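You operate a simulated robot arm through the tools that you are given. There is no shell and no other tool. Be economical: measure what you need, move in short steps, check, and stop when the job is done.

Carry out the task below with a simulated robot arm. There is one attempt and no reset: what you move stays moved.

TASK
The fuse cap is loose: lift the pack out, twist the cap tight, refit the pack.
Fine: the pack waits on the pack pad; shut the pack door again.

Only the result counts: the job must be done as asked and must still hold three seconds after the hand-in. Knocking over, shifting, dropping, spilling or breaking anything else fails it. Lids that push on must go on centred and level and be pressed home; caps that screw on are set level and turned clockwise until they are tight.

THE ROBOT
A 6-joint arm with a two-finger parallel gripper, fixed in place. Base frame: the origin is at the foot of the arm, x ahead of it, y to its left, z up. Lengths are in m, angles in degrees, forces in N, time in s.
Its first joint turns from -66.0 to 66.0 degrees. Payload 2.1 kg.
The tool frame sits at the grasp point between the pads (the TCP): z along the fingers, y along the line on which they close. The tips reach 0.03 m beyond it. Largest opening 0.094 m; finger width 0.028, thickness 0.01; the body of the gripper, 0.05 by 0.096 m, starts 0.055 m behind the TCP.
Orientation is that of the tool frame in the base frame, as [roll, pitch, yaw] about the fixed x, y, z axes, in that order (R = Rz(yaw) Ry(pitch) Rx(roll)). With the fingers straight down and closing along the base's y, the tool's x points along the base's -x, its y along +y and its z along -z.

THE INTERFACE
- The arm moves only by the tool step_arm. Its argument "plan" is a list of rows, each a list of 3 entries, a list of its own where there are three numbers: the shift along the tool's x, y, z in m, then the turn, a rotation vector about the tool's x, y, z in degrees, then the closure, from 0 (fully open) to 1 (shut). In form: [[[dx, dy, dz], [wx, wy, wz], gripper], ...]. A call has 1 to 10 rows; each row shifts and turns the commanded pose from where the row before left it, along the tool's axes as they then stand. Rows are played at 5 a second. More than 0.05 m and 8.6 degrees between two rows, or a gripper value outside its range, and nothing of the call is played. A pose out of reach is approached as far as the arm can. The call stops where the force on the tool passes 80 N (or 10 N more than at its start, if that is more) or the arm is blocked; 0.2 s more then pass. The fingers move at their own pace (about 0.072 m/s each) and stop on an object; they squeeze with about 30 N. The grip force told is the motor's: it shows also when the fingers shut on nothing. Time passes only in rows, and 0.2 s behind the last, so rows that do not move let the fingers close. It gives the time, the measured TCP pose, the force on the tool (base axes), the opening and the grip force at its end, in the units of the frame above (readings bear some noise).
- Cameras (640 x 400 px; columns grow to the right, rows downward): "scene" is fixed at [0.0691, -0.3727, 0.4859]; the picture's right is [0.67, -0.75, 0.00], its down [-0.37, -0.33, -0.87] and it looks along [0.65, 0.58, -0.50] (base axes); focal length 258 px, centre (320, 200). "wrist" rides on the gripper at [0.076, 0.014, -0.102] in the tool frame; the picture's right is [-0.18, 0.98, 0.00], its down [-0.75, -0.14, -0.64] and it looks along [-0.63, -0.12, 0.77] (tool axes); focal length 243 px, centre (320, 200). There is no depth. A picture from a camera that has moved, and an enlarged one, comes with that camera's place and axes in the base frame and with its lens. The place of the scene camera against the robot may be out by one fixed shift of up to 0.012 m in any direction.
- camera(camera): a new picture of that camera. It takes no simulated time.
- inspect(camera, box): a new picture of the part [left, top, right, bottom] of that camera's present view, enlarged. It takes no simulated time.
- sign_off(): hands the job in; it is judged then, once.

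Work in short steps. Places have to be worked out from the pictures, the camera data and where the tool is seen: move nearer, look again, correct. Check each grasp and each placing, and mend what went wrong. You have 120 turns and 68 pictures in all, those below and enlarged ones among them. Open the gripper and draw the arm clear of the work before you hand the job in, unless the task says otherwise; then end with one line.

The tools are called after "Request:" by a JSON object that holds its "api" and its "payload". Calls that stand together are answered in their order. step_arm: Moves the arm, as the interface text tells. Its arguments: {"type":"object","properties":{"plan":{"type":"array","items":{"type":"array"}}},"required":["plan"]} The other tools are called the same way: camera (camera) takes a picture; inspect (camera, box) takes an enlarged picture of a part of a camera's view; sign_off () hands the job in.

At the start:

```text
time_s: 0.0
tool_pos: [0.3243, -0.0015, 0.3885]
ee_rot: [-179.9, 0.0, -179.9]
contact_force: [0.2, -0.2, -0.3]
grip_width: 0.0939
gripper_force: 0.1
```

scene: 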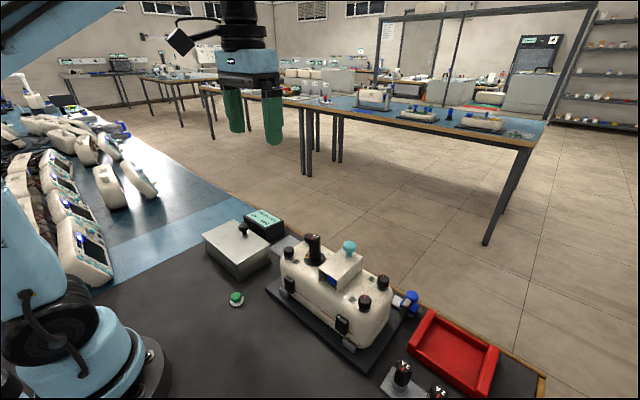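
wrist: 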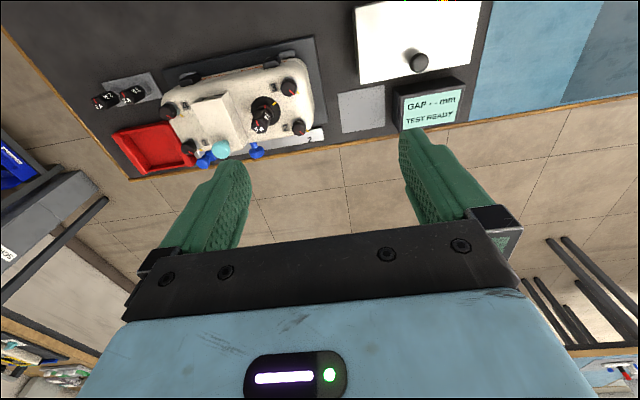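

I'll enlarge both views to identify the parts: pack, cap, door, and pad.

Request:
{"api": "inspect", "payload": {"camera": "scene", "box": [190, 200, 550, 400]}}

Request:
{"api": "inspect", "payload": {"camera": "wrist", "box": [80, 0, 500, 200]}}

```text
1.78 times, centred on (370, 300) of scene
camera zoom: at [0.0691, -0.3727, 0.4859], right [0.67, -0.75, 0.0], down [-0.37, -0.33, -0.87], along [0.65, 0.58, -0.5], focal length 459 px, centre (231, 22)
```

zoom: 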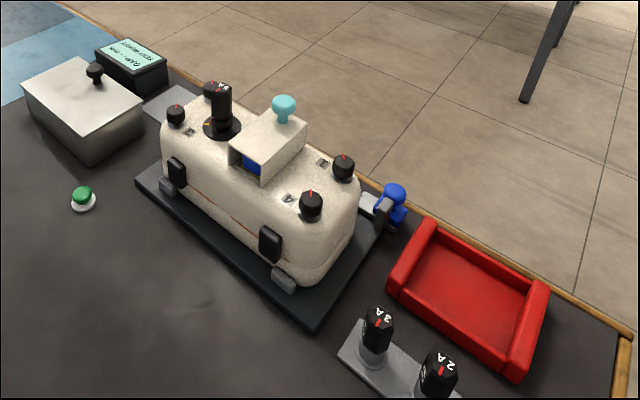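

```text
1.52 times, centred on (290, 100) of wrist
camera zoom: at [0.2481, 0.0122, 0.4917], right [0.18, 0.98, 0.0], down [0.75, -0.14, 0.64], along [0.63, -0.12, -0.77], focal length 370 px, centre (366, 352)
```

zoom: 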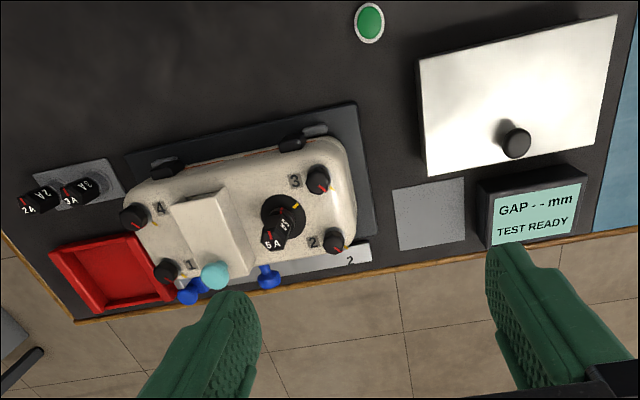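

The device (cap "5A", a boxed compartment with a cyan knob, numbered corner screws) sits at about x 0.33, y -0.11. I'll move the wrist camera closer for a better view.

Request:
{"api": "step_arm", "payload": {"plan": [[[0.02, -0.04, 0.015], [0, 0, 0], 0], [[0.02, -0.04, 0.02], [0, 0, 0], 0], [[0.02, -0.04, 0.02], [0, 0, 0], 0], [[0, 0, 0], [0, 0, 0], 0]]}}

Request:
{"api": "camera", "payload": {"camera": "wrist"}}

Request:
{"api": "inspect", "payload": {"camera": "wrist", "box": [160, 60, 480, 260]}}

```text
time_s: 1.0
tool_pos: [0.2661, -0.1215, 0.3338]
ee_rot: [180.0, 0.0, -179.9]
contact_force: [-0.2, -0.4, -0.3]
grip_width: 0.0938
gripper_force: 0.1
```

```text
63 pictures are left
camera wrist: at [0.1883, -0.1083, 0.4376], right [0.18, 0.98, 0.0], down [0.75, -0.14, 0.64], along [0.63, -0.12, -0.77], focal length 243 px, centre (320, 200)
```

wrist: 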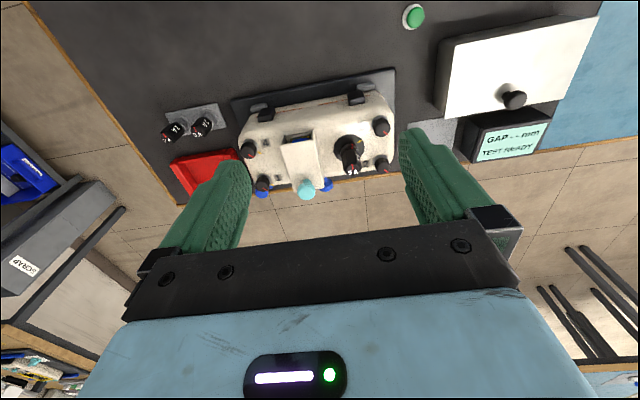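

```text
2.00 times, centred on (320, 160) of wrist
camera zoom: at [0.1883, -0.1083, 0.4376], right [0.18, 0.98, 0.0], down [0.75, -0.14, 0.64], along [0.63, -0.12, -0.77], focal length 485 px, centre (320, 280)
```

zoom: 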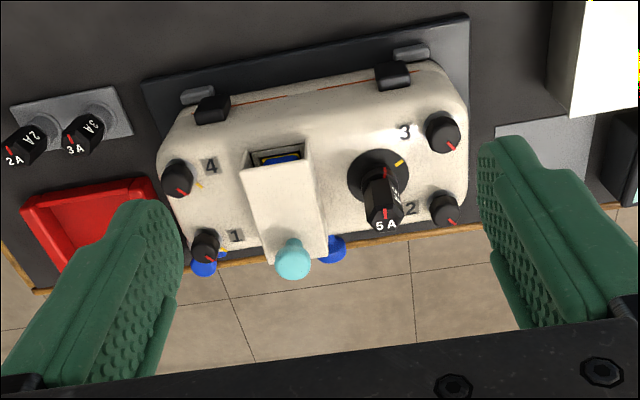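

The compartment seems to be a slid door partly open with a blue pack beneath. I'll enlarge it in the scene view.

Request:
{"api": "inspect", "payload": {"camera": "scene", "box": [270, 225, 400, 306]}}

Request:
{"api": "inspect", "payload": {"camera": "scene", "box": [360, 270, 520, 370]}}

Request:
{"api": "inspect", "payload": {"camera": "wrist", "box": [260, 110, 400, 200]}}

```text
4.92 times, centred on (335, 266) of scene
camera zoom: at [0.0691, -0.3727, 0.4859], right [0.67, -0.75, 0.0], down [-0.37, -0.33, -0.87], along [0.65, 0.58, -0.5], focal length 1271 px, centre (246, -122)
```

zoom: 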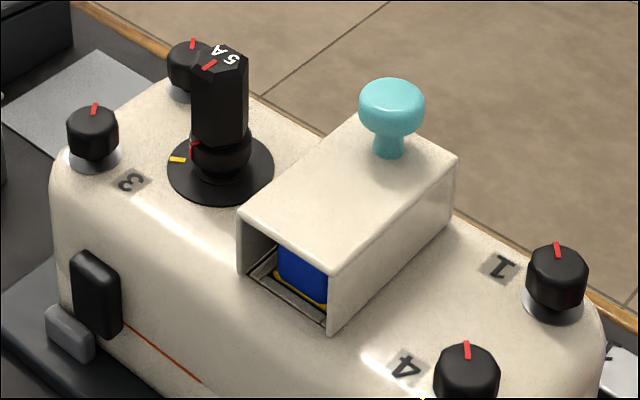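

```text
4.00 times, centred on (440, 320) of scene
camera zoom: at [0.0691, -0.3727, 0.4859], right [0.67, -0.75, 0.0], down [-0.37, -0.33, -0.87], along [0.65, 0.58, -0.5], focal length 1033 px, centre (-160, -280)
```

zoom: 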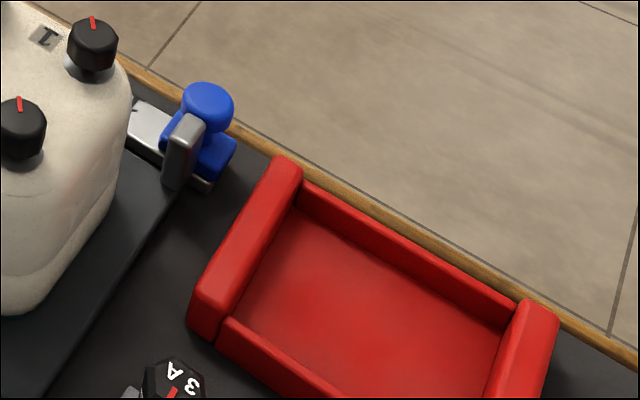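

```text
4.44 times, centred on (330, 155) of wrist
camera zoom: at [0.1883, -0.1083, 0.4376], right [0.18, 0.98, 0.0], down [0.75, -0.14, 0.64], along [0.63, -0.12, -0.77], focal length 1078 px, centre (276, 400)
```

zoom: 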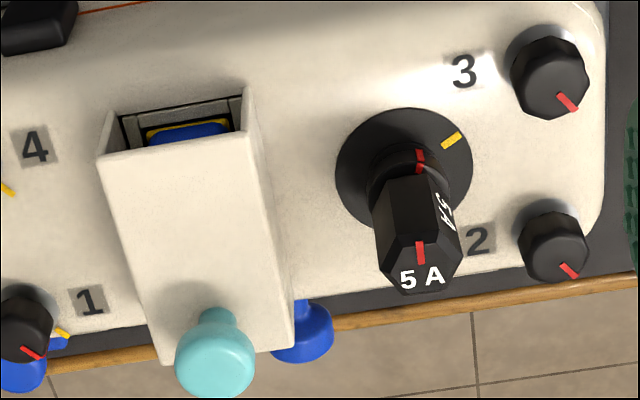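

The hood is open at its -x end with the blue pack inside and a cyan knob near the +x end. I need the view from the +x side, so I'll raise and yaw the tool by 180°.

Request:
{"api": "step_arm", "payload": {"plan": [[[0, 0, -0.03], [0, 0, 8.5], 0], [[0, 0, 0], [0, 0, 8.5], 0], [[0, 0, 0], [0, 0, 8.5], 0], [[0, 0, 0], [0, 0, 8.5], 0], [[0, 0, 0], [0, 0, 8.5], 0], [[0, 0, 0], [0, 0, 8.5], 0], [[0, 0, 0], [0, 0, 8.5], 0], [[0, 0, 0], [0, 0, 8.5], 0], [[0, 0, 0], [0, 0, 8.5], 0], [[0, 0, 0], [0, 0, 8.5], 0]]}}

Request:
{"api": "camera", "payload": {"camera": "wrist"}}

```text
time_s: 3.2
tool_pos: [0.2657, -0.1205, 0.3634]
ee_rot: [180.0, 0.0, 94.9]
contact_force: [0.4, 0.1, -0.5]
grip_width: 0.0938
gripper_force: 0.2
```

```text
58 pictures are left
camera wrist: at [0.2722, -0.0449, 0.4666], right [1.0, -0.1, 0.0], down [-0.08, -0.76, 0.64], along [-0.06, -0.64, -0.77], focal length 243 px, centre (320, 200)
```

wrist: 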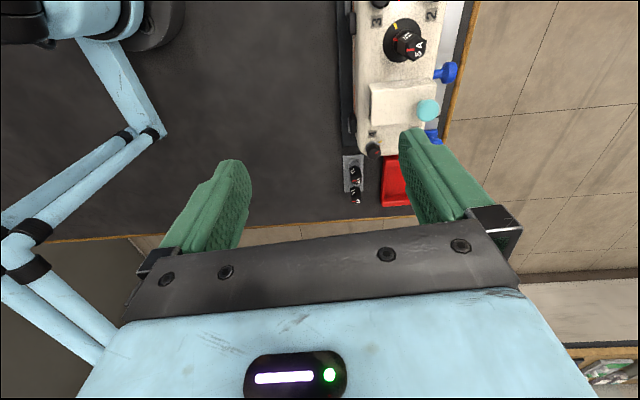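

Rotation works; continue another ~85° and shift towards +x.

Request:
{"api": "step_arm", "payload": {"plan": [[[0, 0, 0], [0, 0, 8.5], 0], [[0, 0, 0], [0, 0, 8.5], 0], [[0, 0, 0], [0, 0, 8.5], 0], [[0, 0, 0], [0, 0, 8.5], 0], [[0, 0, 0], [0, 0, 8.5], 0], [[0, 0, 0], [0, 0, 8.5], 0], [[0, 0, 0], [0, 0, 8.5], 0], [[0, 0, 0], [0, 0, 8.5], 0], [[0.04, 0, 0], [0, 0, 8.5], 0], [[0.04, 0, 0], [0, 0, 8.5], 0]]}}

Request:
{"api": "step_arm", "payload": {"plan": [[[0.04, 0, 0.02], [0, 0, 8.5], 0], [[0.03, 0, 0.02], [0, 0, 1.4], 0], [[0, 0, 0], [0, 0, 0], 0]]}}

Request:
{"api": "camera", "payload": {"camera": "wrist"}}

```text
time_s: 5.4
tool_pos: [0.3381, -0.0901, 0.3628]
ee_rot: [180.0, 0.0, 9.9]
contact_force: [-1.0, 0.0, 0.2]
grip_width: 0.0942
gripper_force: 0.0
```

```text
time_s: 6.2
tool_pos: [0.4084, -0.0814, 0.3225]
ee_rot: [180.0, 0.0, 0.1]
contact_force: [-0.1, -0.6, 1.0]
grip_width: 0.0941
gripper_force: 0.2
```

```text
57 pictures are left
camera wrist: at [0.4839, -0.0974, 0.4262], right [-0.18, -0.98, 0.0], down [-0.75, 0.14, 0.64], along [-0.63, 0.12, -0.77], focal length 243 px, centre (320, 200)
```

wrist: 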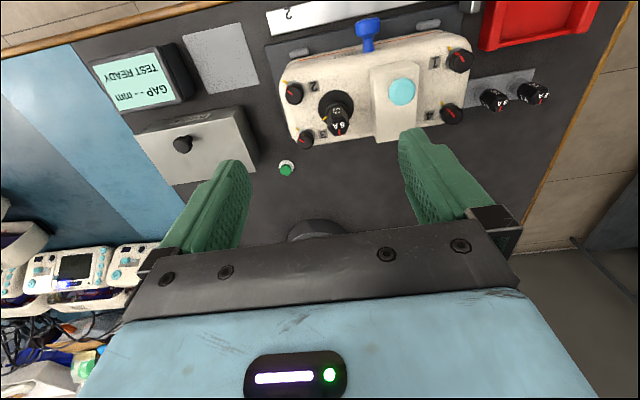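

Request:
{"api": "inspect", "payload": {"camera": "wrist", "box": [260, 0, 480, 160]}}

Request:
{"api": "inspect", "payload": {"camera": "wrist", "box": [350, 10, 450, 80]}}

```text
2.50 times, centred on (370, 80) of wrist
camera zoom: at [0.4839, -0.0974, 0.4262], right [-0.18, -0.98, 0.0], down [-0.75, 0.14, 0.64], along [-0.63, 0.12, -0.77], focal length 606 px, centre (195, 500)
```

zoom: 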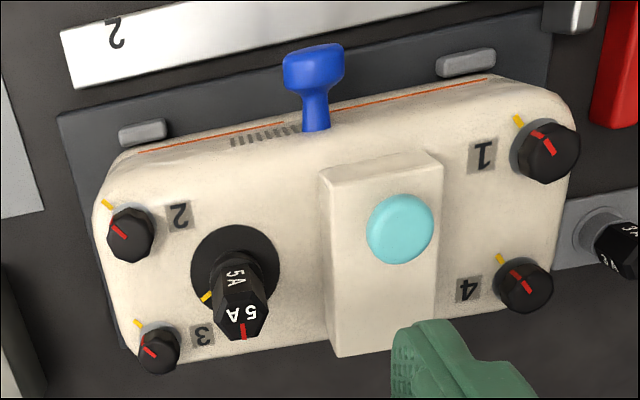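

```text
5.71 times, centred on (400, 45) of wrist
camera zoom: at [0.4839, -0.0974, 0.4262], right [-0.18, -0.98, 0.0], down [-0.75, 0.14, 0.64], along [-0.63, 0.12, -0.77], focal length 1386 px, centre (-137, 1086)
```

zoom: 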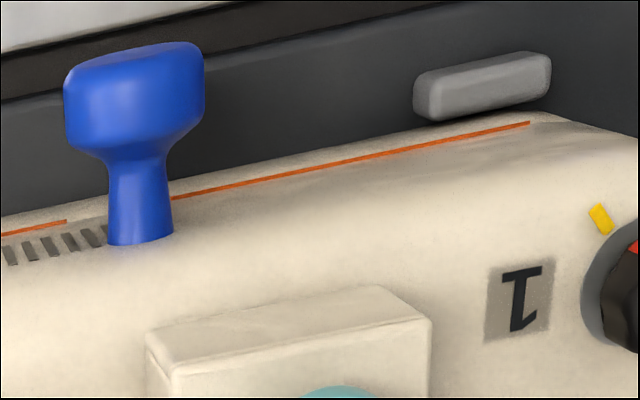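

Hood: +x end closed, -x end open, knob at about (0.396, -0.166, 0.163); cap top at about (0.371, -0.098, 0.166). I'll turn back to yaw 180 (clockwise room for the cap) and look from low on the -x side.

Request:
{"api": "step_arm", "payload": {"plan": [[[-0.03, 0, 0], [0, 0, -8.5], 0], [[-0.03, 0, 0], [0, 0, -8.5], 0], [[-0.03, 0, 0], [0, 0, -8.5], 0], [[0, 0, 0], [0, 0, -8.5], 0], [[0, 0, 0], [0, 0, -8.5], 0], [[0, 0, 0], [0, 0, -8.5], 0], [[0, 0, 0], [0, 0, -8.5], 0], [[0, 0, 0], [0, 0, -8.5], 0], [[0, 0, 0], [0, 0, -8.5], 0], [[0, 0, 0], [0, 0, -8.5], 0]]}}

Request:
{"api": "step_arm", "payload": {"plan": [[[0, 0, 0], [0, 0, -8.5], 0], [[0, 0, 0], [0, 0, -8.5], 0], [[0, 0, 0], [0, 0, -8.5], 0], [[0, 0, 0], [0, 0, -8.5], 0], [[0, 0, 0], [0, 0, -8.5], 0], [[0, 0, 0], [0, 0, -8.5], 0], [[0, 0, 0], [0, 0, -8.5], 0], [[0, 0, 0], [0, 0, -8.5], 0], [[0, 0, 0], [0, 0, -8.5], 0], [[0, 0, 0], [0, 0, -8.5], 0]]}}

Request:
{"api": "step_arm", "payload": {"plan": [[[0, 0, 0], [0, 0, -8.5], 0], [[0, 0, 0], [0, 0, -1.5], 0], [[0, 0, 0], [0, 0, 0], 0]]}}

```text
time_s: 8.4
tool_pos: [0.3188, -0.0945, 0.3227]
ee_rot: [180.0, 0.2, 85.3]
contact_force: [0.2, 0.1, 1.0]
grip_width: 0.094
gripper_force: 0.0
```

```text
time_s: 10.6
tool_pos: [0.3198, -0.0948, 0.3229]
ee_rot: [179.9, 0.0, 170.4]
contact_force: [0.4, 0.8, 0.7]
grip_width: 0.094
gripper_force: 0.0
```

```text
time_s: 11.4
tool_pos: [0.3197, -0.0948, 0.3236]
ee_rot: [-180.0, 0.0, -179.8]
contact_force: [0.8, 0.0, 0.7]
grip_width: 0.0939
gripper_force: 0.0
```

Go lower on the hood's -x side for a close look.

Request:
{"api": "step_arm", "payload": {"plan": [[[0.01, -0.03, 0.03], [0, 0, 0], 0], [[0.01, -0.03, 0.03], [0, 0, 0], 0], [[0.02, -0.01, 0.03], [0, 0, 0], 0], [[0, 0, 0.01], [0, 0, 0], 0], [[0, 0, 0], [0, 0, 0], 0]]}}

Request:
{"api": "inspect", "payload": {"camera": "wrist", "box": [200, 60, 440, 210]}}

```text
time_s: 12.6
tool_pos: [0.2803, -0.1655, 0.2214]
ee_rot: [179.9, 0.0, -179.8]
contact_force: [-0.4, 0.0, 0.1]
grip_width: 0.0941
gripper_force: 0.0
```

```text
2.67 times, centred on (320, 135) of wrist
camera zoom: at [0.2034, -0.1528, 0.3259], right [0.18, 0.98, 0.0], down [0.75, -0.14, 0.64], along [0.63, -0.12, -0.77], focal length 647 px, centre (320, 373)
```

zoom: 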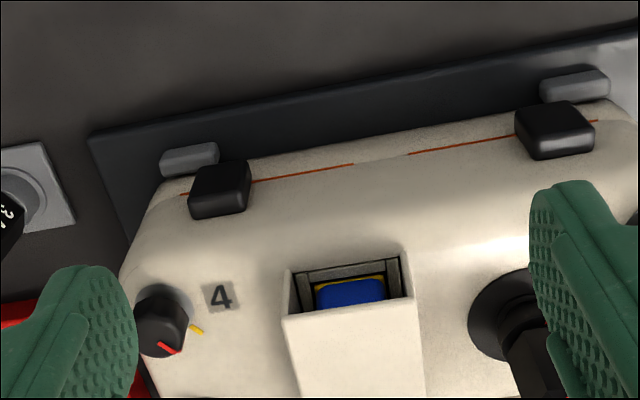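

Hood top is at z≈0.140, spanning y -0.189..-0.145, x from 0.329 to ~0.41; knob is centred on y. I'll part-close the fingers and go above the knob.

Request:
{"api": "step_arm", "payload": {"plan": [[[-0.04, 0, 0], [0, 0, 0], 0.45], [[-0.04, 0, 0], [0, 0, 0], 0.45], [[-0.036, -0.001, 0.01], [0, 0, 0], 0.45], [[0, 0, 0], [0, 0, 0], 0.45]]}}

Request:
{"api": "camera", "payload": {"camera": "scene"}}

Request:
{"api": "camera", "payload": {"camera": "wrist"}}

```text
time_s: 13.6
tool_pos: [0.3965, -0.1662, 0.2124]
ee_rot: [-180.0, 0.0, -179.8]
contact_force: [-0.3, -0.2, -1.4]
grip_width: 0.0518
gripper_force: 0.1
```

```text
53 pictures are left
```

scene: 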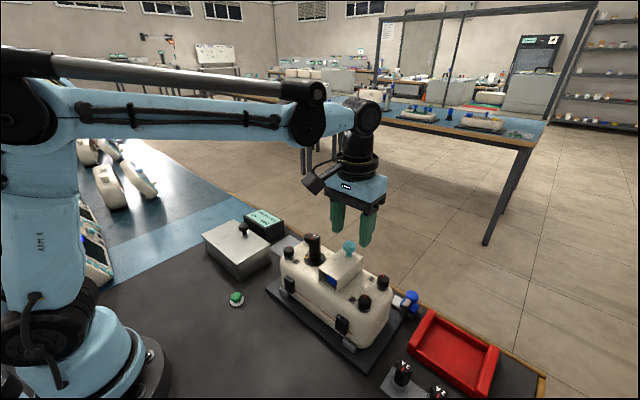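

```text
52 pictures are left
camera wrist: at [0.3195, -0.1531, 0.3167], right [0.18, 0.98, 0.0], down [0.75, -0.14, 0.64], along [0.63, -0.12, -0.77], focal length 243 px, centre (320, 200)
```

wrist: 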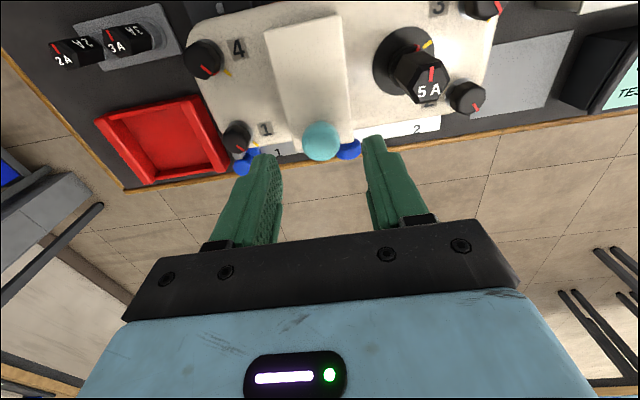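

Knob is centred between the fingers. Descend so the tips are just above the hood and close.

Request:
{"api": "step_arm", "payload": {"plan": [[[0, 0, 0.02], [0, 0, 0], 0.45], [[0, 0, 0.015], [0, 0, 0], 0.45], [[0, 0, 0], [0, 0, 0], 0.9], [[0, 0, 0], [0, 0, 0], 0.9], [[0, 0, 0], [0, 0, 0], 0.9]]}}

Request:
{"api": "inspect", "payload": {"camera": "scene", "box": [270, 190, 430, 290]}}

```text
time_s: 14.8
tool_pos: [0.3974, -0.165, 0.1773]
ee_rot: [179.9, 0.0, -179.8]
contact_force: [-2.0, 7.9, -3.8]
grip_width: 0.025
gripper_force: 45.0
```

```text
4.00 times, centred on (350, 240) of scene
camera zoom: at [0.0691, -0.3727, 0.4859], right [0.67, -0.75, 0.0], down [-0.37, -0.33, -0.87], along [0.65, 0.58, -0.5], focal length 1033 px, centre (200, 40)
```

zoom: 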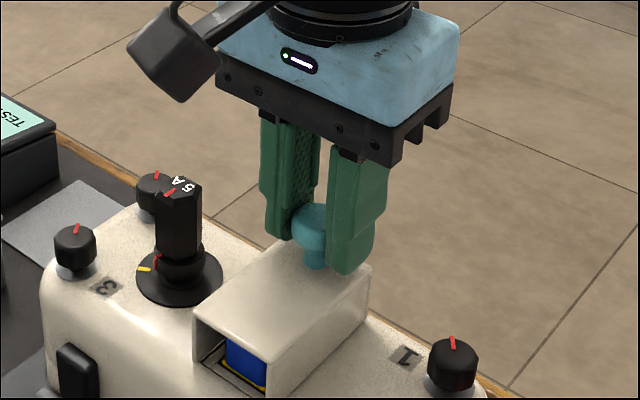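

Knob is gripped (25 mm). Test sliding towards +x by a few mm.

Request:
{"api": "step_arm", "payload": {"plan": [[[-0.006, 0, 0], [0, 0, 0], 0.9], [[-0.006, 0, 0], [0, 0, 0], 0.9]]}}

Request:
{"api": "inspect", "payload": {"camera": "scene", "box": [270, 190, 430, 290]}}

```text
time_s: 15.4
tool_pos: [0.4048, -0.1653, 0.1795]
ee_rot: [179.7, -0.8, -179.9]
contact_force: [-37.6, 14.3, -3.6]
grip_width: 0.0252
gripper_force: 45.3
```

```text
4.00 times, centred on (350, 240) of scene
camera zoom: at [0.069, -0.3727, 0.4859], right [0.67, -0.75, 0.0], down [-0.37, -0.33, -0.87], along [0.65, 0.58, -0.5], focal length 1033 px, centre (200, 40)
```

zoom: 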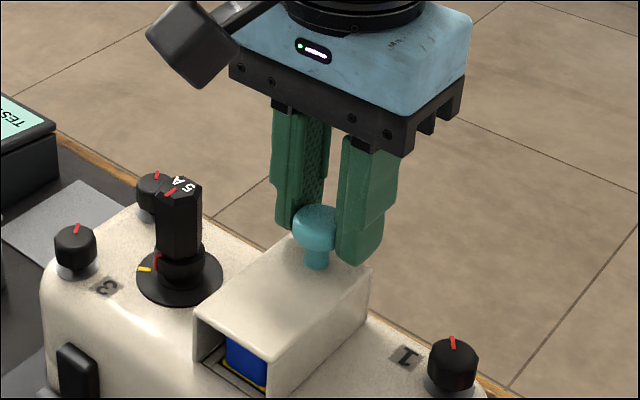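

Hood didn't slide to +x (fingers slipped, 37 N). Return and test lifting gently.

Request:
{"api": "step_arm", "payload": {"plan": [[[0.006, 0, 0], [0, 0, 0], 0.9], [[0.006, 0, 0], [0, 0, 0], 0.9], [[0, 0, 0.002], [0, 0, 0], 0.4], [[0, 0, 0.001], [0, 0, 0], 0.4], [[0, 0, 0], [0, 0, 0], 0.9], [[0, 0, 0], [0, 0, 0], 0.9], [[0, 0, 0], [0, 0, 0], 0.9], [[0, 0, -0.004], [0, 0, 0], 0.9], [[0, 0, -0.004], [0, 0, 0], 0.9]]}}

Request:
{"api": "inspect", "payload": {"camera": "scene", "box": [270, 190, 430, 290]}}

```text
time_s: 17.4
tool_pos: [0.394, -0.1642, 0.1821]
ee_rot: [179.7, -0.4, -179.8]
contact_force: [-22.6, 19.6, -27.9]
grip_width: 0.0251
gripper_force: 45.4
```

```text
4.00 times, centred on (350, 240) of scene
camera zoom: at [0.0692, -0.3727, 0.4859], right [0.67, -0.75, 0.0], down [-0.37, -0.33, -0.87], along [0.65, 0.58, -0.5], focal length 1033 px, centre (200, 40)
```

zoom: 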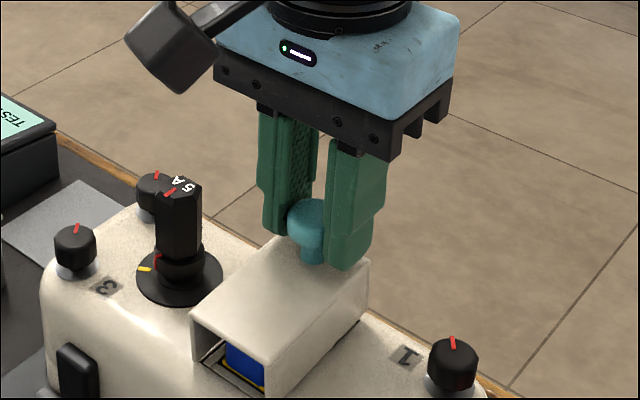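

The hood's +x edge lifted: it's a lid hinged at its -x end. I'll follow the arc, rotating the tool with the lid, and relieve the side load.

Request:
{"api": "step_arm", "payload": {"plan": [[[0.005, 0.002, 0], [0, -5, 0], 0.9], [[0.0079, 0, -0.0084], [0, -8, 0], 0.9], [[0, 0, 0], [0, 0, 0], 0.9]]}}

Request:
{"api": "inspect", "payload": {"camera": "scene", "box": [270, 190, 430, 290]}}

```text
time_s: 18.2
tool_pos: [0.3818, -0.1639, 0.1909]
ee_rot: [180.0, 13.1, -180.0]
contact_force: [-5.1, 1.6, 15.7]
grip_width: 0.025
gripper_force: 45.3
```

```text
4.00 times, centred on (350, 240) of scene
camera zoom: at [0.069, -0.3727, 0.4859], right [0.67, -0.75, 0.0], down [-0.37, -0.33, -0.87], along [0.65, 0.58, -0.5], focal length 1033 px, centre (200, 40)
```

zoom: 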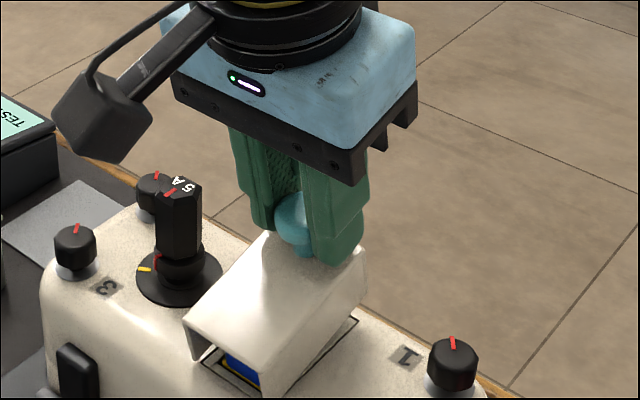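

The lid opens nicely. Continue along the arc.

Request:
{"api": "step_arm", "payload": {"plan": [[[0.0079, 0, -0.0094], [0, -8, 0], 0.9], [[0.0079, 0, -0.0088], [0, -8, 0], 0.9], [[0.0079, 0, -0.0084], [0, -8, 0], 0.9], [[0, 0, 0], [0, 0, 0], 0.9]]}}

Request:
{"api": "inspect", "payload": {"camera": "scene", "box": [250, 170, 410, 290]}}

```text
time_s: 19.2
tool_pos: [0.3498, -0.1659, 0.2045]
ee_rot: [-179.8, 36.6, -179.6]
contact_force: [-15.3, -7.1, -30.4]
grip_width: 0.025
gripper_force: 45.1
```

```text
3.33 times, centred on (330, 230) of scene
camera zoom: at [0.0692, -0.3727, 0.4858], right [0.67, -0.75, 0.0], down [-0.37, -0.33, -0.87], along [0.65, 0.58, -0.5], focal length 861 px, centre (287, 100)
```

zoom: 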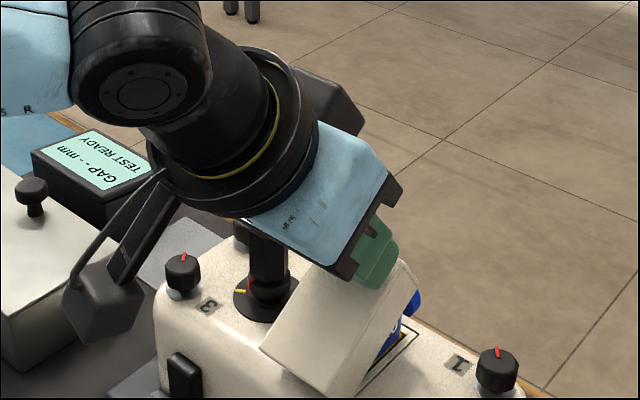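

Lid is at ~37°. To avoid the wrist getting low, I'll keep the tool tilt now and let the knob pivot in the grip, translating along the arc.

Request:
{"api": "step_arm", "payload": {"plan": [[[0.0116, 0, -0.0099], [0, 0, 0], 0.9], [[0.0117, 0, -0.0101], [0, 0, 0], 0.9], [[0, 0, 0], [0, 0, 0], 0.9]]}}

Request:
{"api": "inspect", "payload": {"camera": "scene", "box": [250, 170, 410, 290]}}

```text
time_s: 20.0
tool_pos: [0.3217, -0.1654, 0.2116]
ee_rot: [-180.0, 37.4, -180.0]
contact_force: [10.5, -2.6, 30.5]
grip_width: 0.0253
gripper_force: 44.9
```

```text
3.33 times, centred on (330, 230) of scene
camera zoom: at [0.069, -0.3726, 0.486], right [0.67, -0.75, 0.0], down [-0.37, -0.33, -0.87], along [0.65, 0.58, -0.5], focal length 861 px, centre (287, 100)
```

zoom: 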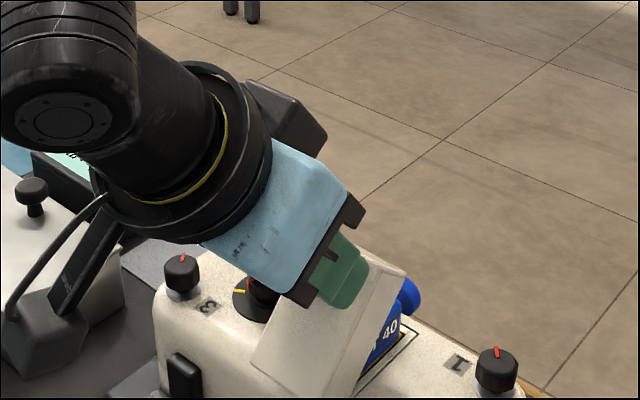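

Lid is around 60°; the tips press a bit. Add tilt and keep going.

Request:
{"api": "step_arm", "payload": {"plan": [[[0.01, 0, -0.006], [0, -8, 0], 0.9], [[0.014, 0, -0.006], [0, -8, 0], 0.9], [[0, 0, 0], [0, 0, 0], 0.9]]}}

Request:
{"api": "inspect", "payload": {"camera": "scene", "box": [250, 170, 410, 290]}}

```text
time_s: 20.8
tool_pos: [0.2943, -0.1641, 0.2039]
ee_rot: [-179.9, 53.3, -179.9]
contact_force: [-9.1, -4.7, 36.5]
grip_width: 0.0249
gripper_force: 45.3
```

```text
3.33 times, centred on (330, 230) of scene
camera zoom: at [0.0689, -0.3726, 0.486], right [0.67, -0.75, 0.0], down [-0.37, -0.33, -0.87], along [0.65, 0.58, -0.5], focal length 861 px, centre (287, 100)
```

zoom: 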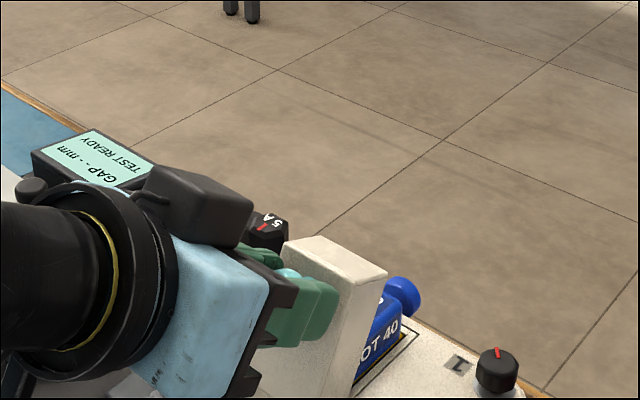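

Lid at ~80°. Push on past vertical.

Request:
{"api": "step_arm", "payload": {"plan": [[[0.015, 0, -0.004], [0, -8, 0], 0.9], [[0.0152, 0, -0.005], [0, -8, 0], 0.9], [[0, 0, 0], [0, 0, 0], 0.9]]}}

Request:
{"api": "inspect", "payload": {"camera": "scene", "box": [250, 170, 410, 290]}}

```text
time_s: 21.6
tool_pos: [0.2706, -0.1655, 0.1839]
ee_rot: [-180.0, 69.3, -179.9]
contact_force: [-0.7, -7.2, 22.2]
grip_width: 0.0248
gripper_force: 45.6
```

```text
3.33 times, centred on (330, 230) of scene
camera zoom: at [0.069, -0.3726, 0.4859], right [0.67, -0.75, 0.0], down [-0.37, -0.33, -0.87], along [0.65, 0.58, -0.5], focal length 861 px, centre (287, 100)
```

zoom: 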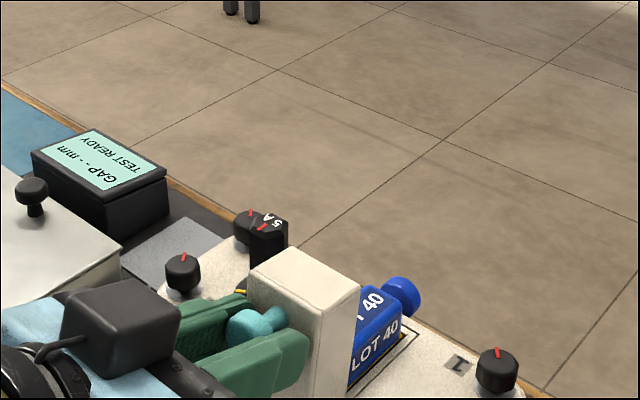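

Lid is ~100° open. Release and retreat along the tool axis, then see if it stays.

Request:
{"api": "step_arm", "payload": {"plan": [[[0, 0, 0], [0, 0, 0], 0.5], [[0, 0, 0], [0, 0, 0], 0.45], [[0, 0, -0.02], [0, 0, 0], 0.45], [[0, 0, -0.025], [0, 0, 0], 0.45], [[-0.02, 0, -0.01], [0, 8, 0], 0.45], [[-0.03, 0, -0.01], [0, 8, 0], 0.45], [[-0.03, 0, 0], [0, 8, 0], 0.45], [[-0.03, 0, 0], [0, 8, 0], 0.45]]}}

Request:
{"api": "camera", "payload": {"camera": "scene"}}

```text
time_s: 23.4
tool_pos: [0.3001, -0.1497, 0.2961]
ee_rot: [-180.0, 37.0, -179.9]
contact_force: [-0.4, 0.1, 0.7]
grip_width: 0.0514
gripper_force: 0.1
out of reach, approached as far as the arm can: row 3, 4
```

```text
43 pictures are left
```

scene: 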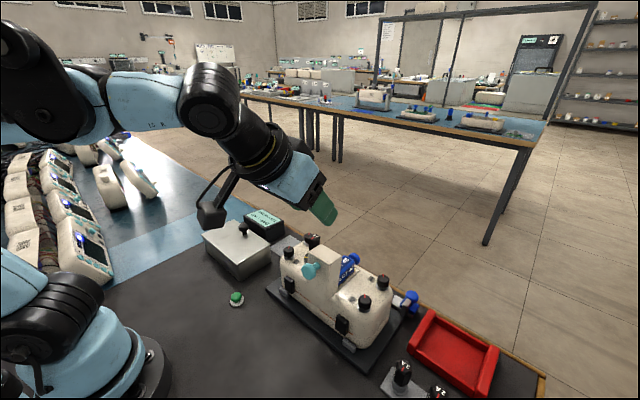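

The lid stays open. Straighten the tool and look at the pack from above.

Request:
{"api": "step_arm", "payload": {"plan": [[[0, 0, -0.02], [0, 8, 0], 0.2], [[0, 0, -0.01], [0, 8, 0], 0.2], [[0, 0, 0], [0, 8, 0], 0.2], [[0, 0, 0], [0, 8, 0], 0.2], [[0, 0, 0], [0, 5, 0], 0.2], [[-0.01, -0.01, 0.02], [0, 0, 0], 0.2], [[0, 0, 0], [0, 0, 0], 0.2]]}}

Request:
{"api": "inspect", "payload": {"camera": "wrist", "box": [200, 60, 440, 210]}}

Request:
{"api": "inspect", "payload": {"camera": "scene", "box": [270, 220, 430, 320]}}

```text
time_s: 25.0
tool_pos: [0.2929, -0.1606, 0.3006]
ee_rot: [-179.9, 0.0, -179.8]
contact_force: [-0.6, -0.1, 0.5]
grip_width: 0.0753
gripper_force: 0.0
```

```text
2.67 times, centred on (320, 135) of wrist
camera zoom: at [0.2168, -0.1474, 0.405], right [0.18, 0.98, 0.0], down [0.75, -0.14, 0.64], along [0.63, -0.12, -0.77], focal length 647 px, centre (320, 373)
```

zoom: 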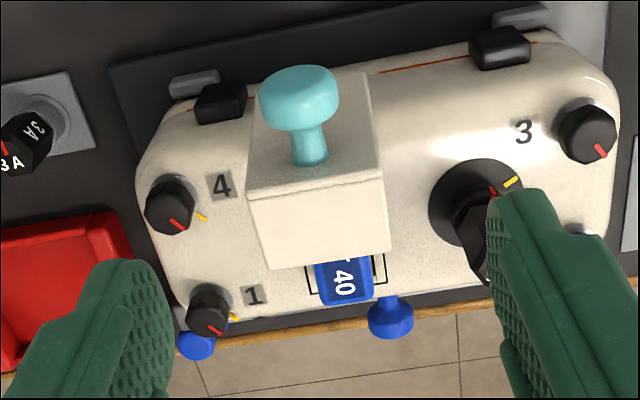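

```text
4.00 times, centred on (350, 270) of scene
camera zoom: at [0.0691, -0.3727, 0.4859], right [0.67, -0.75, 0.0], down [-0.37, -0.33, -0.87], along [0.65, 0.58, -0.5], focal length 1033 px, centre (200, -80)
```

zoom: 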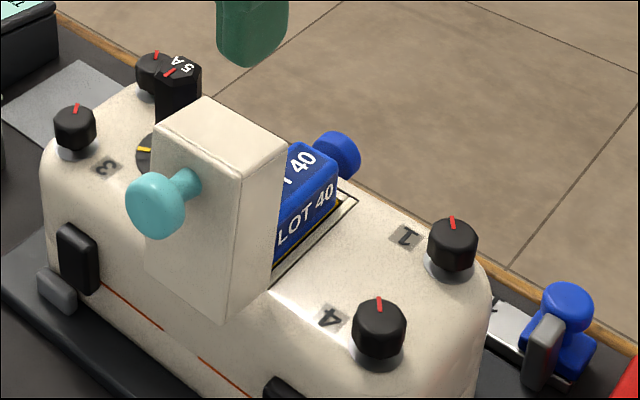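

The pack ("LOT 40") spans about x 0.335–0.395, y -0.180..-0.156, top z≈0.137. Move above it and descend part way.

Request:
{"api": "step_arm", "payload": {"plan": [[[-0.035, -0.003, 0], [0, 0, -2], 0.4], [[-0.035, -0.003, 0], [0, 0, 0], 0.4], [[0, 0, 0.04], [0, 0, 0], 0.4], [[0, 0, 0.04], [0, 0, 0], 0.4], [[0, 0, 0.02], [0, 0, 0], 0.4], [[0, 0, 0], [0, 0, 0], 0.4]]}}

Request:
{"api": "camera", "payload": {"camera": "wrist"}}

Request:
{"api": "inspect", "payload": {"camera": "scene", "box": [270, 200, 430, 300]}}

```text
time_s: 26.4
tool_pos: [0.3634, -0.1645, 0.2009]
ee_rot: [-180.0, 0.0, -177.8]
contact_force: [1.0, 0.2, -0.1]
grip_width: 0.0565
gripper_force: 0.0
```

```text
40 pictures are left
camera wrist: at [0.2867, -0.1548, 0.3045], right [0.15, 0.99, 0.0], down [0.76, -0.11, 0.64], along [0.64, -0.09, -0.77], focal length 243 px, centre (320, 200)
```

wrist: 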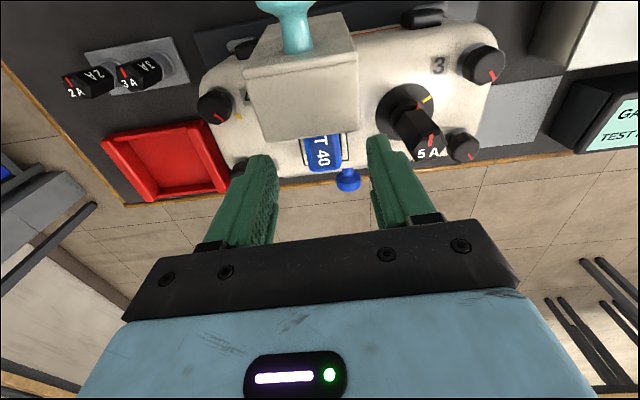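

```text
4.00 times, centred on (350, 250) of scene
camera zoom: at [0.0691, -0.3727, 0.4859], right [0.67, -0.75, 0.0], down [-0.37, -0.33, -0.87], along [0.65, 0.58, -0.5], focal length 1033 px, centre (200, 0)
```

zoom: 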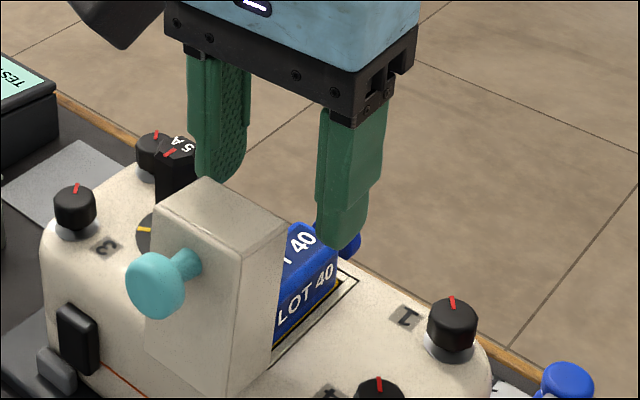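

Aligned (pack centre y≈-0.165). Descend and close on it.

Request:
{"api": "step_arm", "payload": {"plan": [[[0, 0, 0.03], [0, 0, 0], 0.4], [[0, 0, 0.018], [0, 0, 0], 0.4], [[0, 0, 0], [0, 0, 0], 0.4], [[0, 0, 0], [0, 0, 0], 0.9], [[0, 0, 0], [0, 0, 0], 0.9], [[0, 0, 0], [0, 0, 0], 0.9]]}}

Request:
{"api": "inspect", "payload": {"camera": "scene", "box": [270, 200, 430, 300]}}

```text
time_s: 27.8
tool_pos: [0.364, -0.165, 0.1523]
ee_rot: [179.9, 0.2, -177.9]
contact_force: [1.6, -3.0, -6.9]
grip_width: 0.028
gripper_force: 30.4
```

```text
4.00 times, centred on (350, 250) of scene
camera zoom: at [0.0691, -0.3727, 0.4859], right [0.67, -0.75, 0.0], down [-0.37, -0.33, -0.87], along [0.65, 0.58, -0.5], focal length 1033 px, centre (200, 0)
```

zoom: 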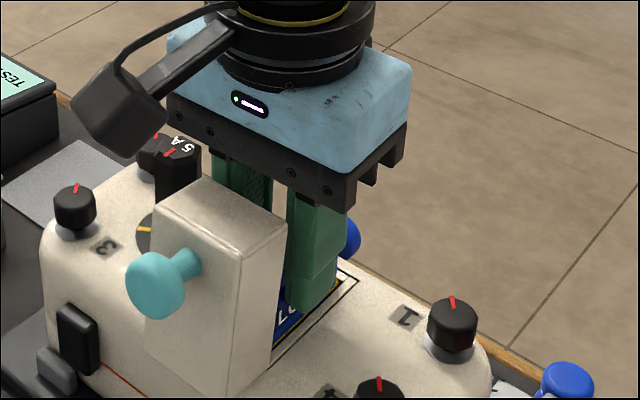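

Pack gripped (28 mm). Lift vertically.

Request:
{"api": "step_arm", "payload": {"plan": [[[0, 0, -0.01], [0, 0, 0], 0.9], [[0, 0, -0.015], [0, 0, 0], 0.9], [[0, 0, -0.02], [0, 0, 0], 0.9], [[0, 0, -0.02], [0, 0, 0], 0.9], [[0, 0, 0], [0, 0, 0], 0.9]]}}

Request:
{"api": "inspect", "payload": {"camera": "scene", "box": [250, 180, 410, 280]}}

```text
time_s: 29.0
tool_pos: [0.3641, -0.1658, 0.2186]
ee_rot: [180.0, 0.0, -177.8]
contact_force: [-0.2, -0.3, -1.5]
grip_width: 0.0273
gripper_force: 30.3
```

```text
4.00 times, centred on (330, 230) of scene
camera zoom: at [0.0691, -0.3727, 0.4859], right [0.67, -0.75, 0.0], down [-0.37, -0.33, -0.87], along [0.65, 0.58, -0.5], focal length 1033 px, centre (280, 80)
```

zoom: 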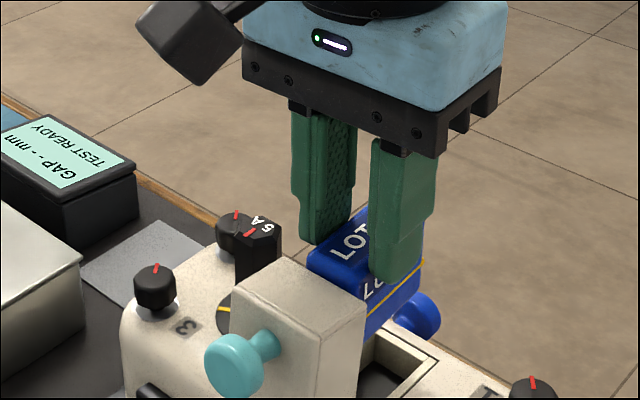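

Pack is out. Triangulating across views, the grey plate by the display seems lower than the stated surface height, so I'll raise, move over it and measure again. Also check it for a label.

Request:
{"api": "step_arm", "payload": {"plan": [[[0, 0, -0.04], [0, 0, 0], 0.9], [[0, 0, -0.03], [0, 0, 0], 0.9], [[0, 0.04, 0], [0, 0, 0], 0.9], [[0, 0.04, 0], [0, 0, 0], 0.9], [[0, 0.04, 0], [0, 0, 0], 0.9], [[0, 0.04, 0], [0, 0, 0], 0.9], [[0, 0.04, 0], [0, 0, 0], 0.9], [[0, 0, 0], [0, 0, 0], 0.9]]}}

Request:
{"api": "camera", "payload": {"camera": "wrist"}}

Request:
{"api": "camera", "payload": {"camera": "scene"}}

```text
time_s: 30.8
tool_pos: [0.3552, 0.0345, 0.2873]
ee_rot: [179.9, 0.1, -177.9]
contact_force: [-1.0, 0.0, -0.4]
grip_width: 0.0272
gripper_force: 29.8
```

```text
36 pictures are left
camera wrist: at [0.2784, 0.0452, 0.3912], right [0.15, 0.99, 0.0], down [0.76, -0.11, 0.64], along [0.64, -0.09, -0.77], focal length 243 px, centre (320, 200)
```

wrist: 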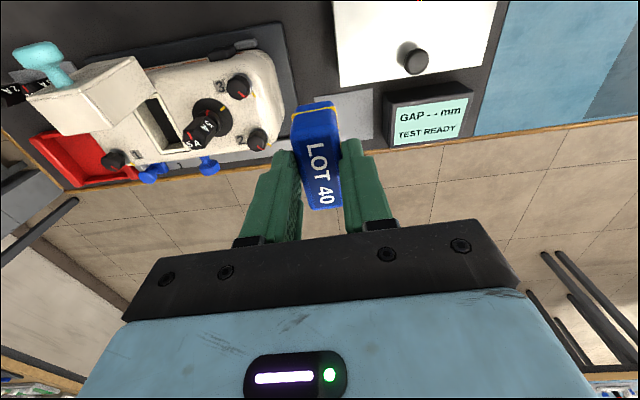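

```text
35 pictures are left
```

scene: 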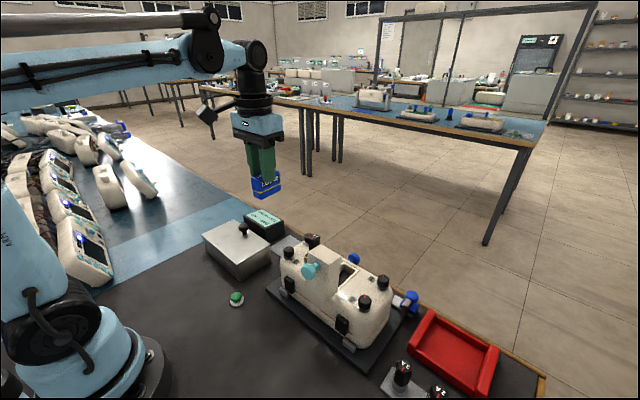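

Plate triangulates to about (0.438, 0.066, z≈-0.01). Inspect the plate and red tray for labels.

Request:
{"api": "inspect", "payload": {"camera": "wrist", "box": [280, 60, 480, 185]}}

Request:
{"api": "inspect", "payload": {"camera": "wrist", "box": [0, 40, 280, 200]}}

```text
3.20 times, centred on (380, 122) of wrist
camera zoom: at [0.2784, 0.0452, 0.3912], right [0.15, 0.99, 0.0], down [0.76, -0.11, 0.64], along [0.64, -0.09, -0.77], focal length 776 px, centre (128, 448)
```

zoom: 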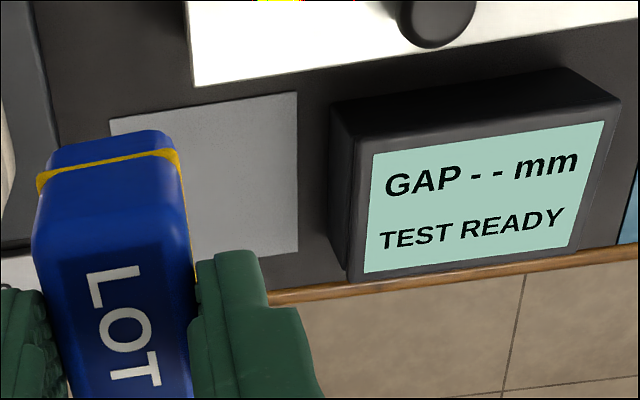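

```text
2.29 times, centred on (140, 120) of wrist
camera zoom: at [0.2784, 0.0452, 0.3912], right [0.15, 0.99, 0.0], down [0.76, -0.11, 0.64], along [0.64, -0.09, -0.77], focal length 555 px, centre (731, 383)
```

zoom: 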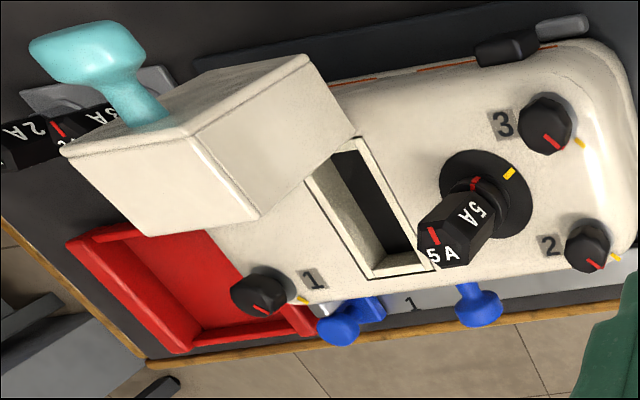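

The grey plate (about x 0.40–0.485, y 0.02–0.11) is the flat pad. I'll zoom on the held pack to get its height.

Request:
{"api": "inspect", "payload": {"camera": "scene", "box": [220, 120, 316, 210]}}

```text
4.44 times, centred on (268, 165) of scene
camera zoom: at [0.0691, -0.3727, 0.4859], right [0.67, -0.75, 0.0], down [-0.37, -0.33, -0.87], along [0.65, 0.58, -0.5], focal length 1148 px, centre (551, 356)
```

zoom: 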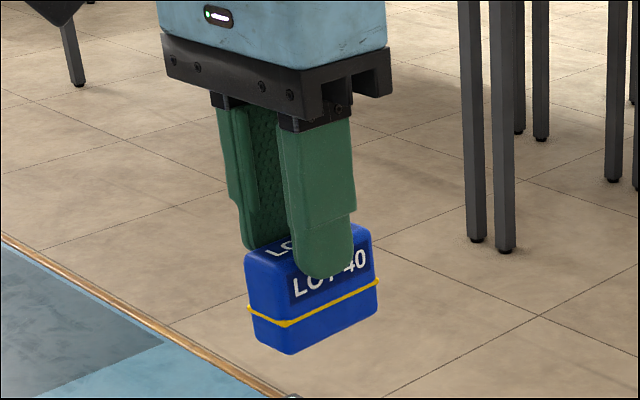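

Pack is ~40 mm tall with its bottom ~57 mm below the TCP. Move over the pad centre and descend to z≈0.11.

Request:
{"api": "step_arm", "payload": {"plan": [[[-0.043, 0.0125, 0], [0, 0, 0], 0.9], [[-0.043, 0.0125, 0], [0, 0, 0], 0.9], [[0, 0, 0.045], [0, 0, 0], 0.9], [[0, 0, 0.045], [0, 0, 0], 0.9], [[0, 0, 0.045], [0, 0, 0], 0.9], [[0, 0, 0.04], [0, 0, 0], 0.9], [[0, 0, 0], [0, 0, 0], 0.9]]}}

Request:
{"api": "camera", "payload": {"camera": "wrist"}}

Request:
{"api": "inspect", "payload": {"camera": "scene", "box": [200, 170, 360, 270]}}

```text
time_s: 32.4
tool_pos: [0.4418, 0.0638, 0.1135]
ee_rot: [180.0, 0.1, -177.7]
contact_force: [0.2, -0.7, -2.0]
grip_width: 0.0271
gripper_force: 29.9
```

```text
31 pictures are left
camera wrist: at [0.3644, 0.0732, 0.2168], right [0.15, 0.99, 0.0], down [0.76, -0.11, 0.64], along [0.64, -0.09, -0.77], focal length 243 px, centre (320, 200)
```

wrist: 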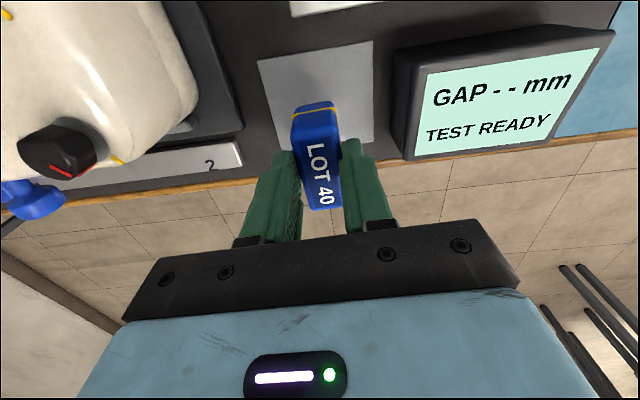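

```text
4.00 times, centred on (280, 220) of scene
camera zoom: at [0.0691, -0.3727, 0.4859], right [0.67, -0.75, 0.0], down [-0.37, -0.33, -0.87], along [0.65, 0.58, -0.5], focal length 1033 px, centre (480, 120)
```

zoom: 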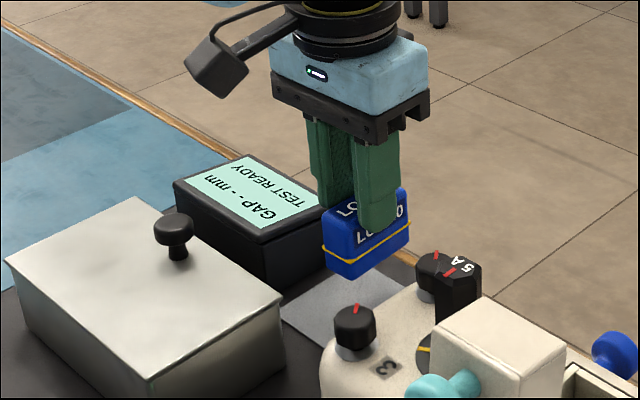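

Triangulation is consistent: pad centre (0.441, 0.063). Pack is right over it; descend to near contact.

Request:
{"api": "step_arm", "payload": {"plan": [[[0, 0, 0.03], [0, 0, 0], 0.9], [[0, 0, 0.022], [0, 0, 0], 0.9], [[0, 0, 0.004], [0, 0, 0], 0.9], [[0, 0, 0], [0, 0, 0], 0.9]]}}

Request:
{"api": "inspect", "payload": {"camera": "scene", "box": [200, 170, 360, 270]}}

```text
time_s: 33.4
tool_pos: [0.4412, 0.0633, 0.0598]
ee_rot: [179.9, 0.0, -177.8]
contact_force: [1.4, -2.2, 25.1]
grip_width: 0.0274
gripper_force: 30.1
```

```text
4.00 times, centred on (280, 220) of scene
camera zoom: at [0.069, -0.3727, 0.4859], right [0.67, -0.75, 0.0], down [-0.37, -0.33, -0.87], along [0.65, 0.58, -0.5], focal length 1033 px, centre (480, 120)
```

zoom: 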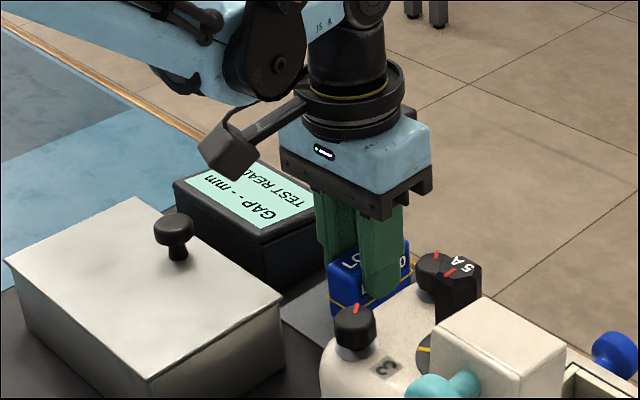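

Contact at z≈0.061 (25 N): pack is on the pad. Ease up, release and raise.

Request:
{"api": "step_arm", "payload": {"plan": [[[0, 0, -0.003], [0, 0, 0], 0.9], [[0, 0, 0], [0, 0, 0], 0.45], [[0, 0, 0], [0, 0, 0], 0.45], [[0, 0, -0.02], [0, 0, 0], 0.45], [[0, 0, -0.04], [0, 0, 0], 0.45], [[0, 0, -0.04], [0, 0, 0], 0.45], [[0, 0, -0.04], [0, 0, 0], 0.45], [[0, 0, -0.02], [0, 0, 0], 0.45], [[0, 0, 0], [0, 0, 0], 0.45]]}}

Request:
{"api": "camera", "payload": {"camera": "wrist"}}

```text
time_s: 35.4
tool_pos: [0.4405, 0.0634, 0.2216]
ee_rot: [-180.0, 0.0, -177.8]
contact_force: [0.3, 0.0, -0.6]
grip_width: 0.0516
gripper_force: 0.0
```

```text
28 pictures are left
camera wrist: at [0.3639, 0.0735, 0.3245], right [0.15, 0.99, 0.0], down [0.76, -0.11, 0.64], along [0.64, -0.09, -0.77], focal length 243 px, centre (320, 200)
```

wrist: 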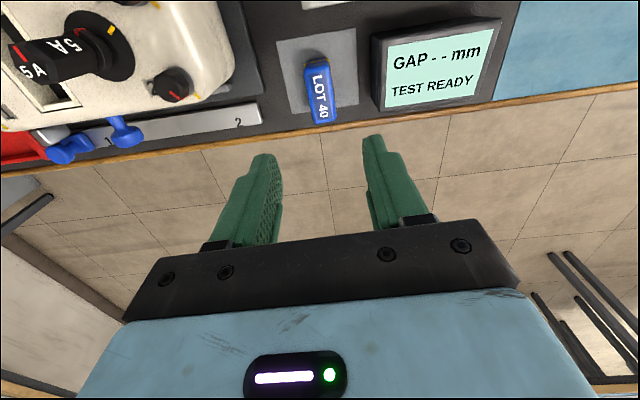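

Pack stands on the pad. Now go above the fuse cap at about (0.371, -0.098).

Request:
{"api": "step_arm", "payload": {"plan": [[[0.02, -0.04, 0], [0, 0, 0], 0.45], [[0.02, -0.04, 0], [0, 0, 0], 0.45], [[0.02, -0.04, 0], [0, 0, 0], 0.45], [[0.0156, -0.0387, 0], [0, 0, 0], 0.45], [[0, 0, 0], [0, 0, 0], 0.45]]}}

Request:
{"api": "inspect", "payload": {"camera": "wrist", "box": [240, 60, 400, 160]}}

Request:
{"api": "inspect", "payload": {"camera": "scene", "box": [270, 190, 390, 270]}}

```text
time_s: 36.6
tool_pos: [0.3689, -0.099, 0.2201]
ee_rot: [-179.9, 0.0, -177.8]
contact_force: [-0.1, 0.0, -1.5]
grip_width: 0.0517
gripper_force: 0.1
```

```text
4.00 times, centred on (320, 110) of wrist
camera zoom: at [0.2928, -0.0887, 0.3239], right [0.15, 0.99, 0.0], down [0.76, -0.11, 0.64], along [0.64, -0.09, -0.77], focal length 970 px, centre (320, 560)
```

zoom: 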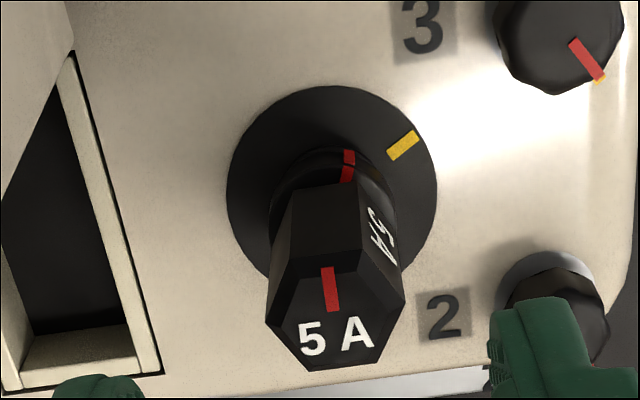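

```text
5.00 times, centred on (330, 230) of scene
camera zoom: at [0.0691, -0.3727, 0.4859], right [0.67, -0.75, 0.0], down [-0.37, -0.33, -0.87], along [0.65, 0.58, -0.5], focal length 1291 px, centre (270, 50)
```

zoom: 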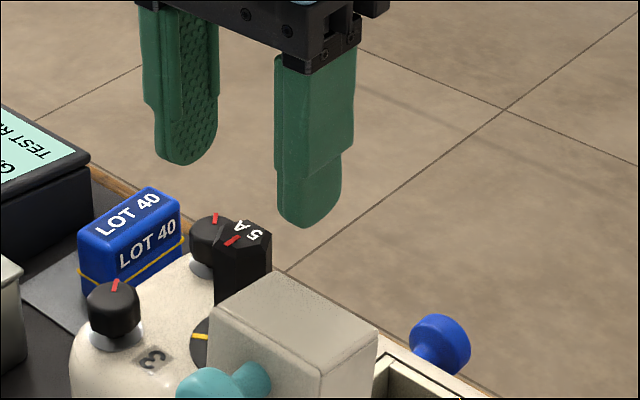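

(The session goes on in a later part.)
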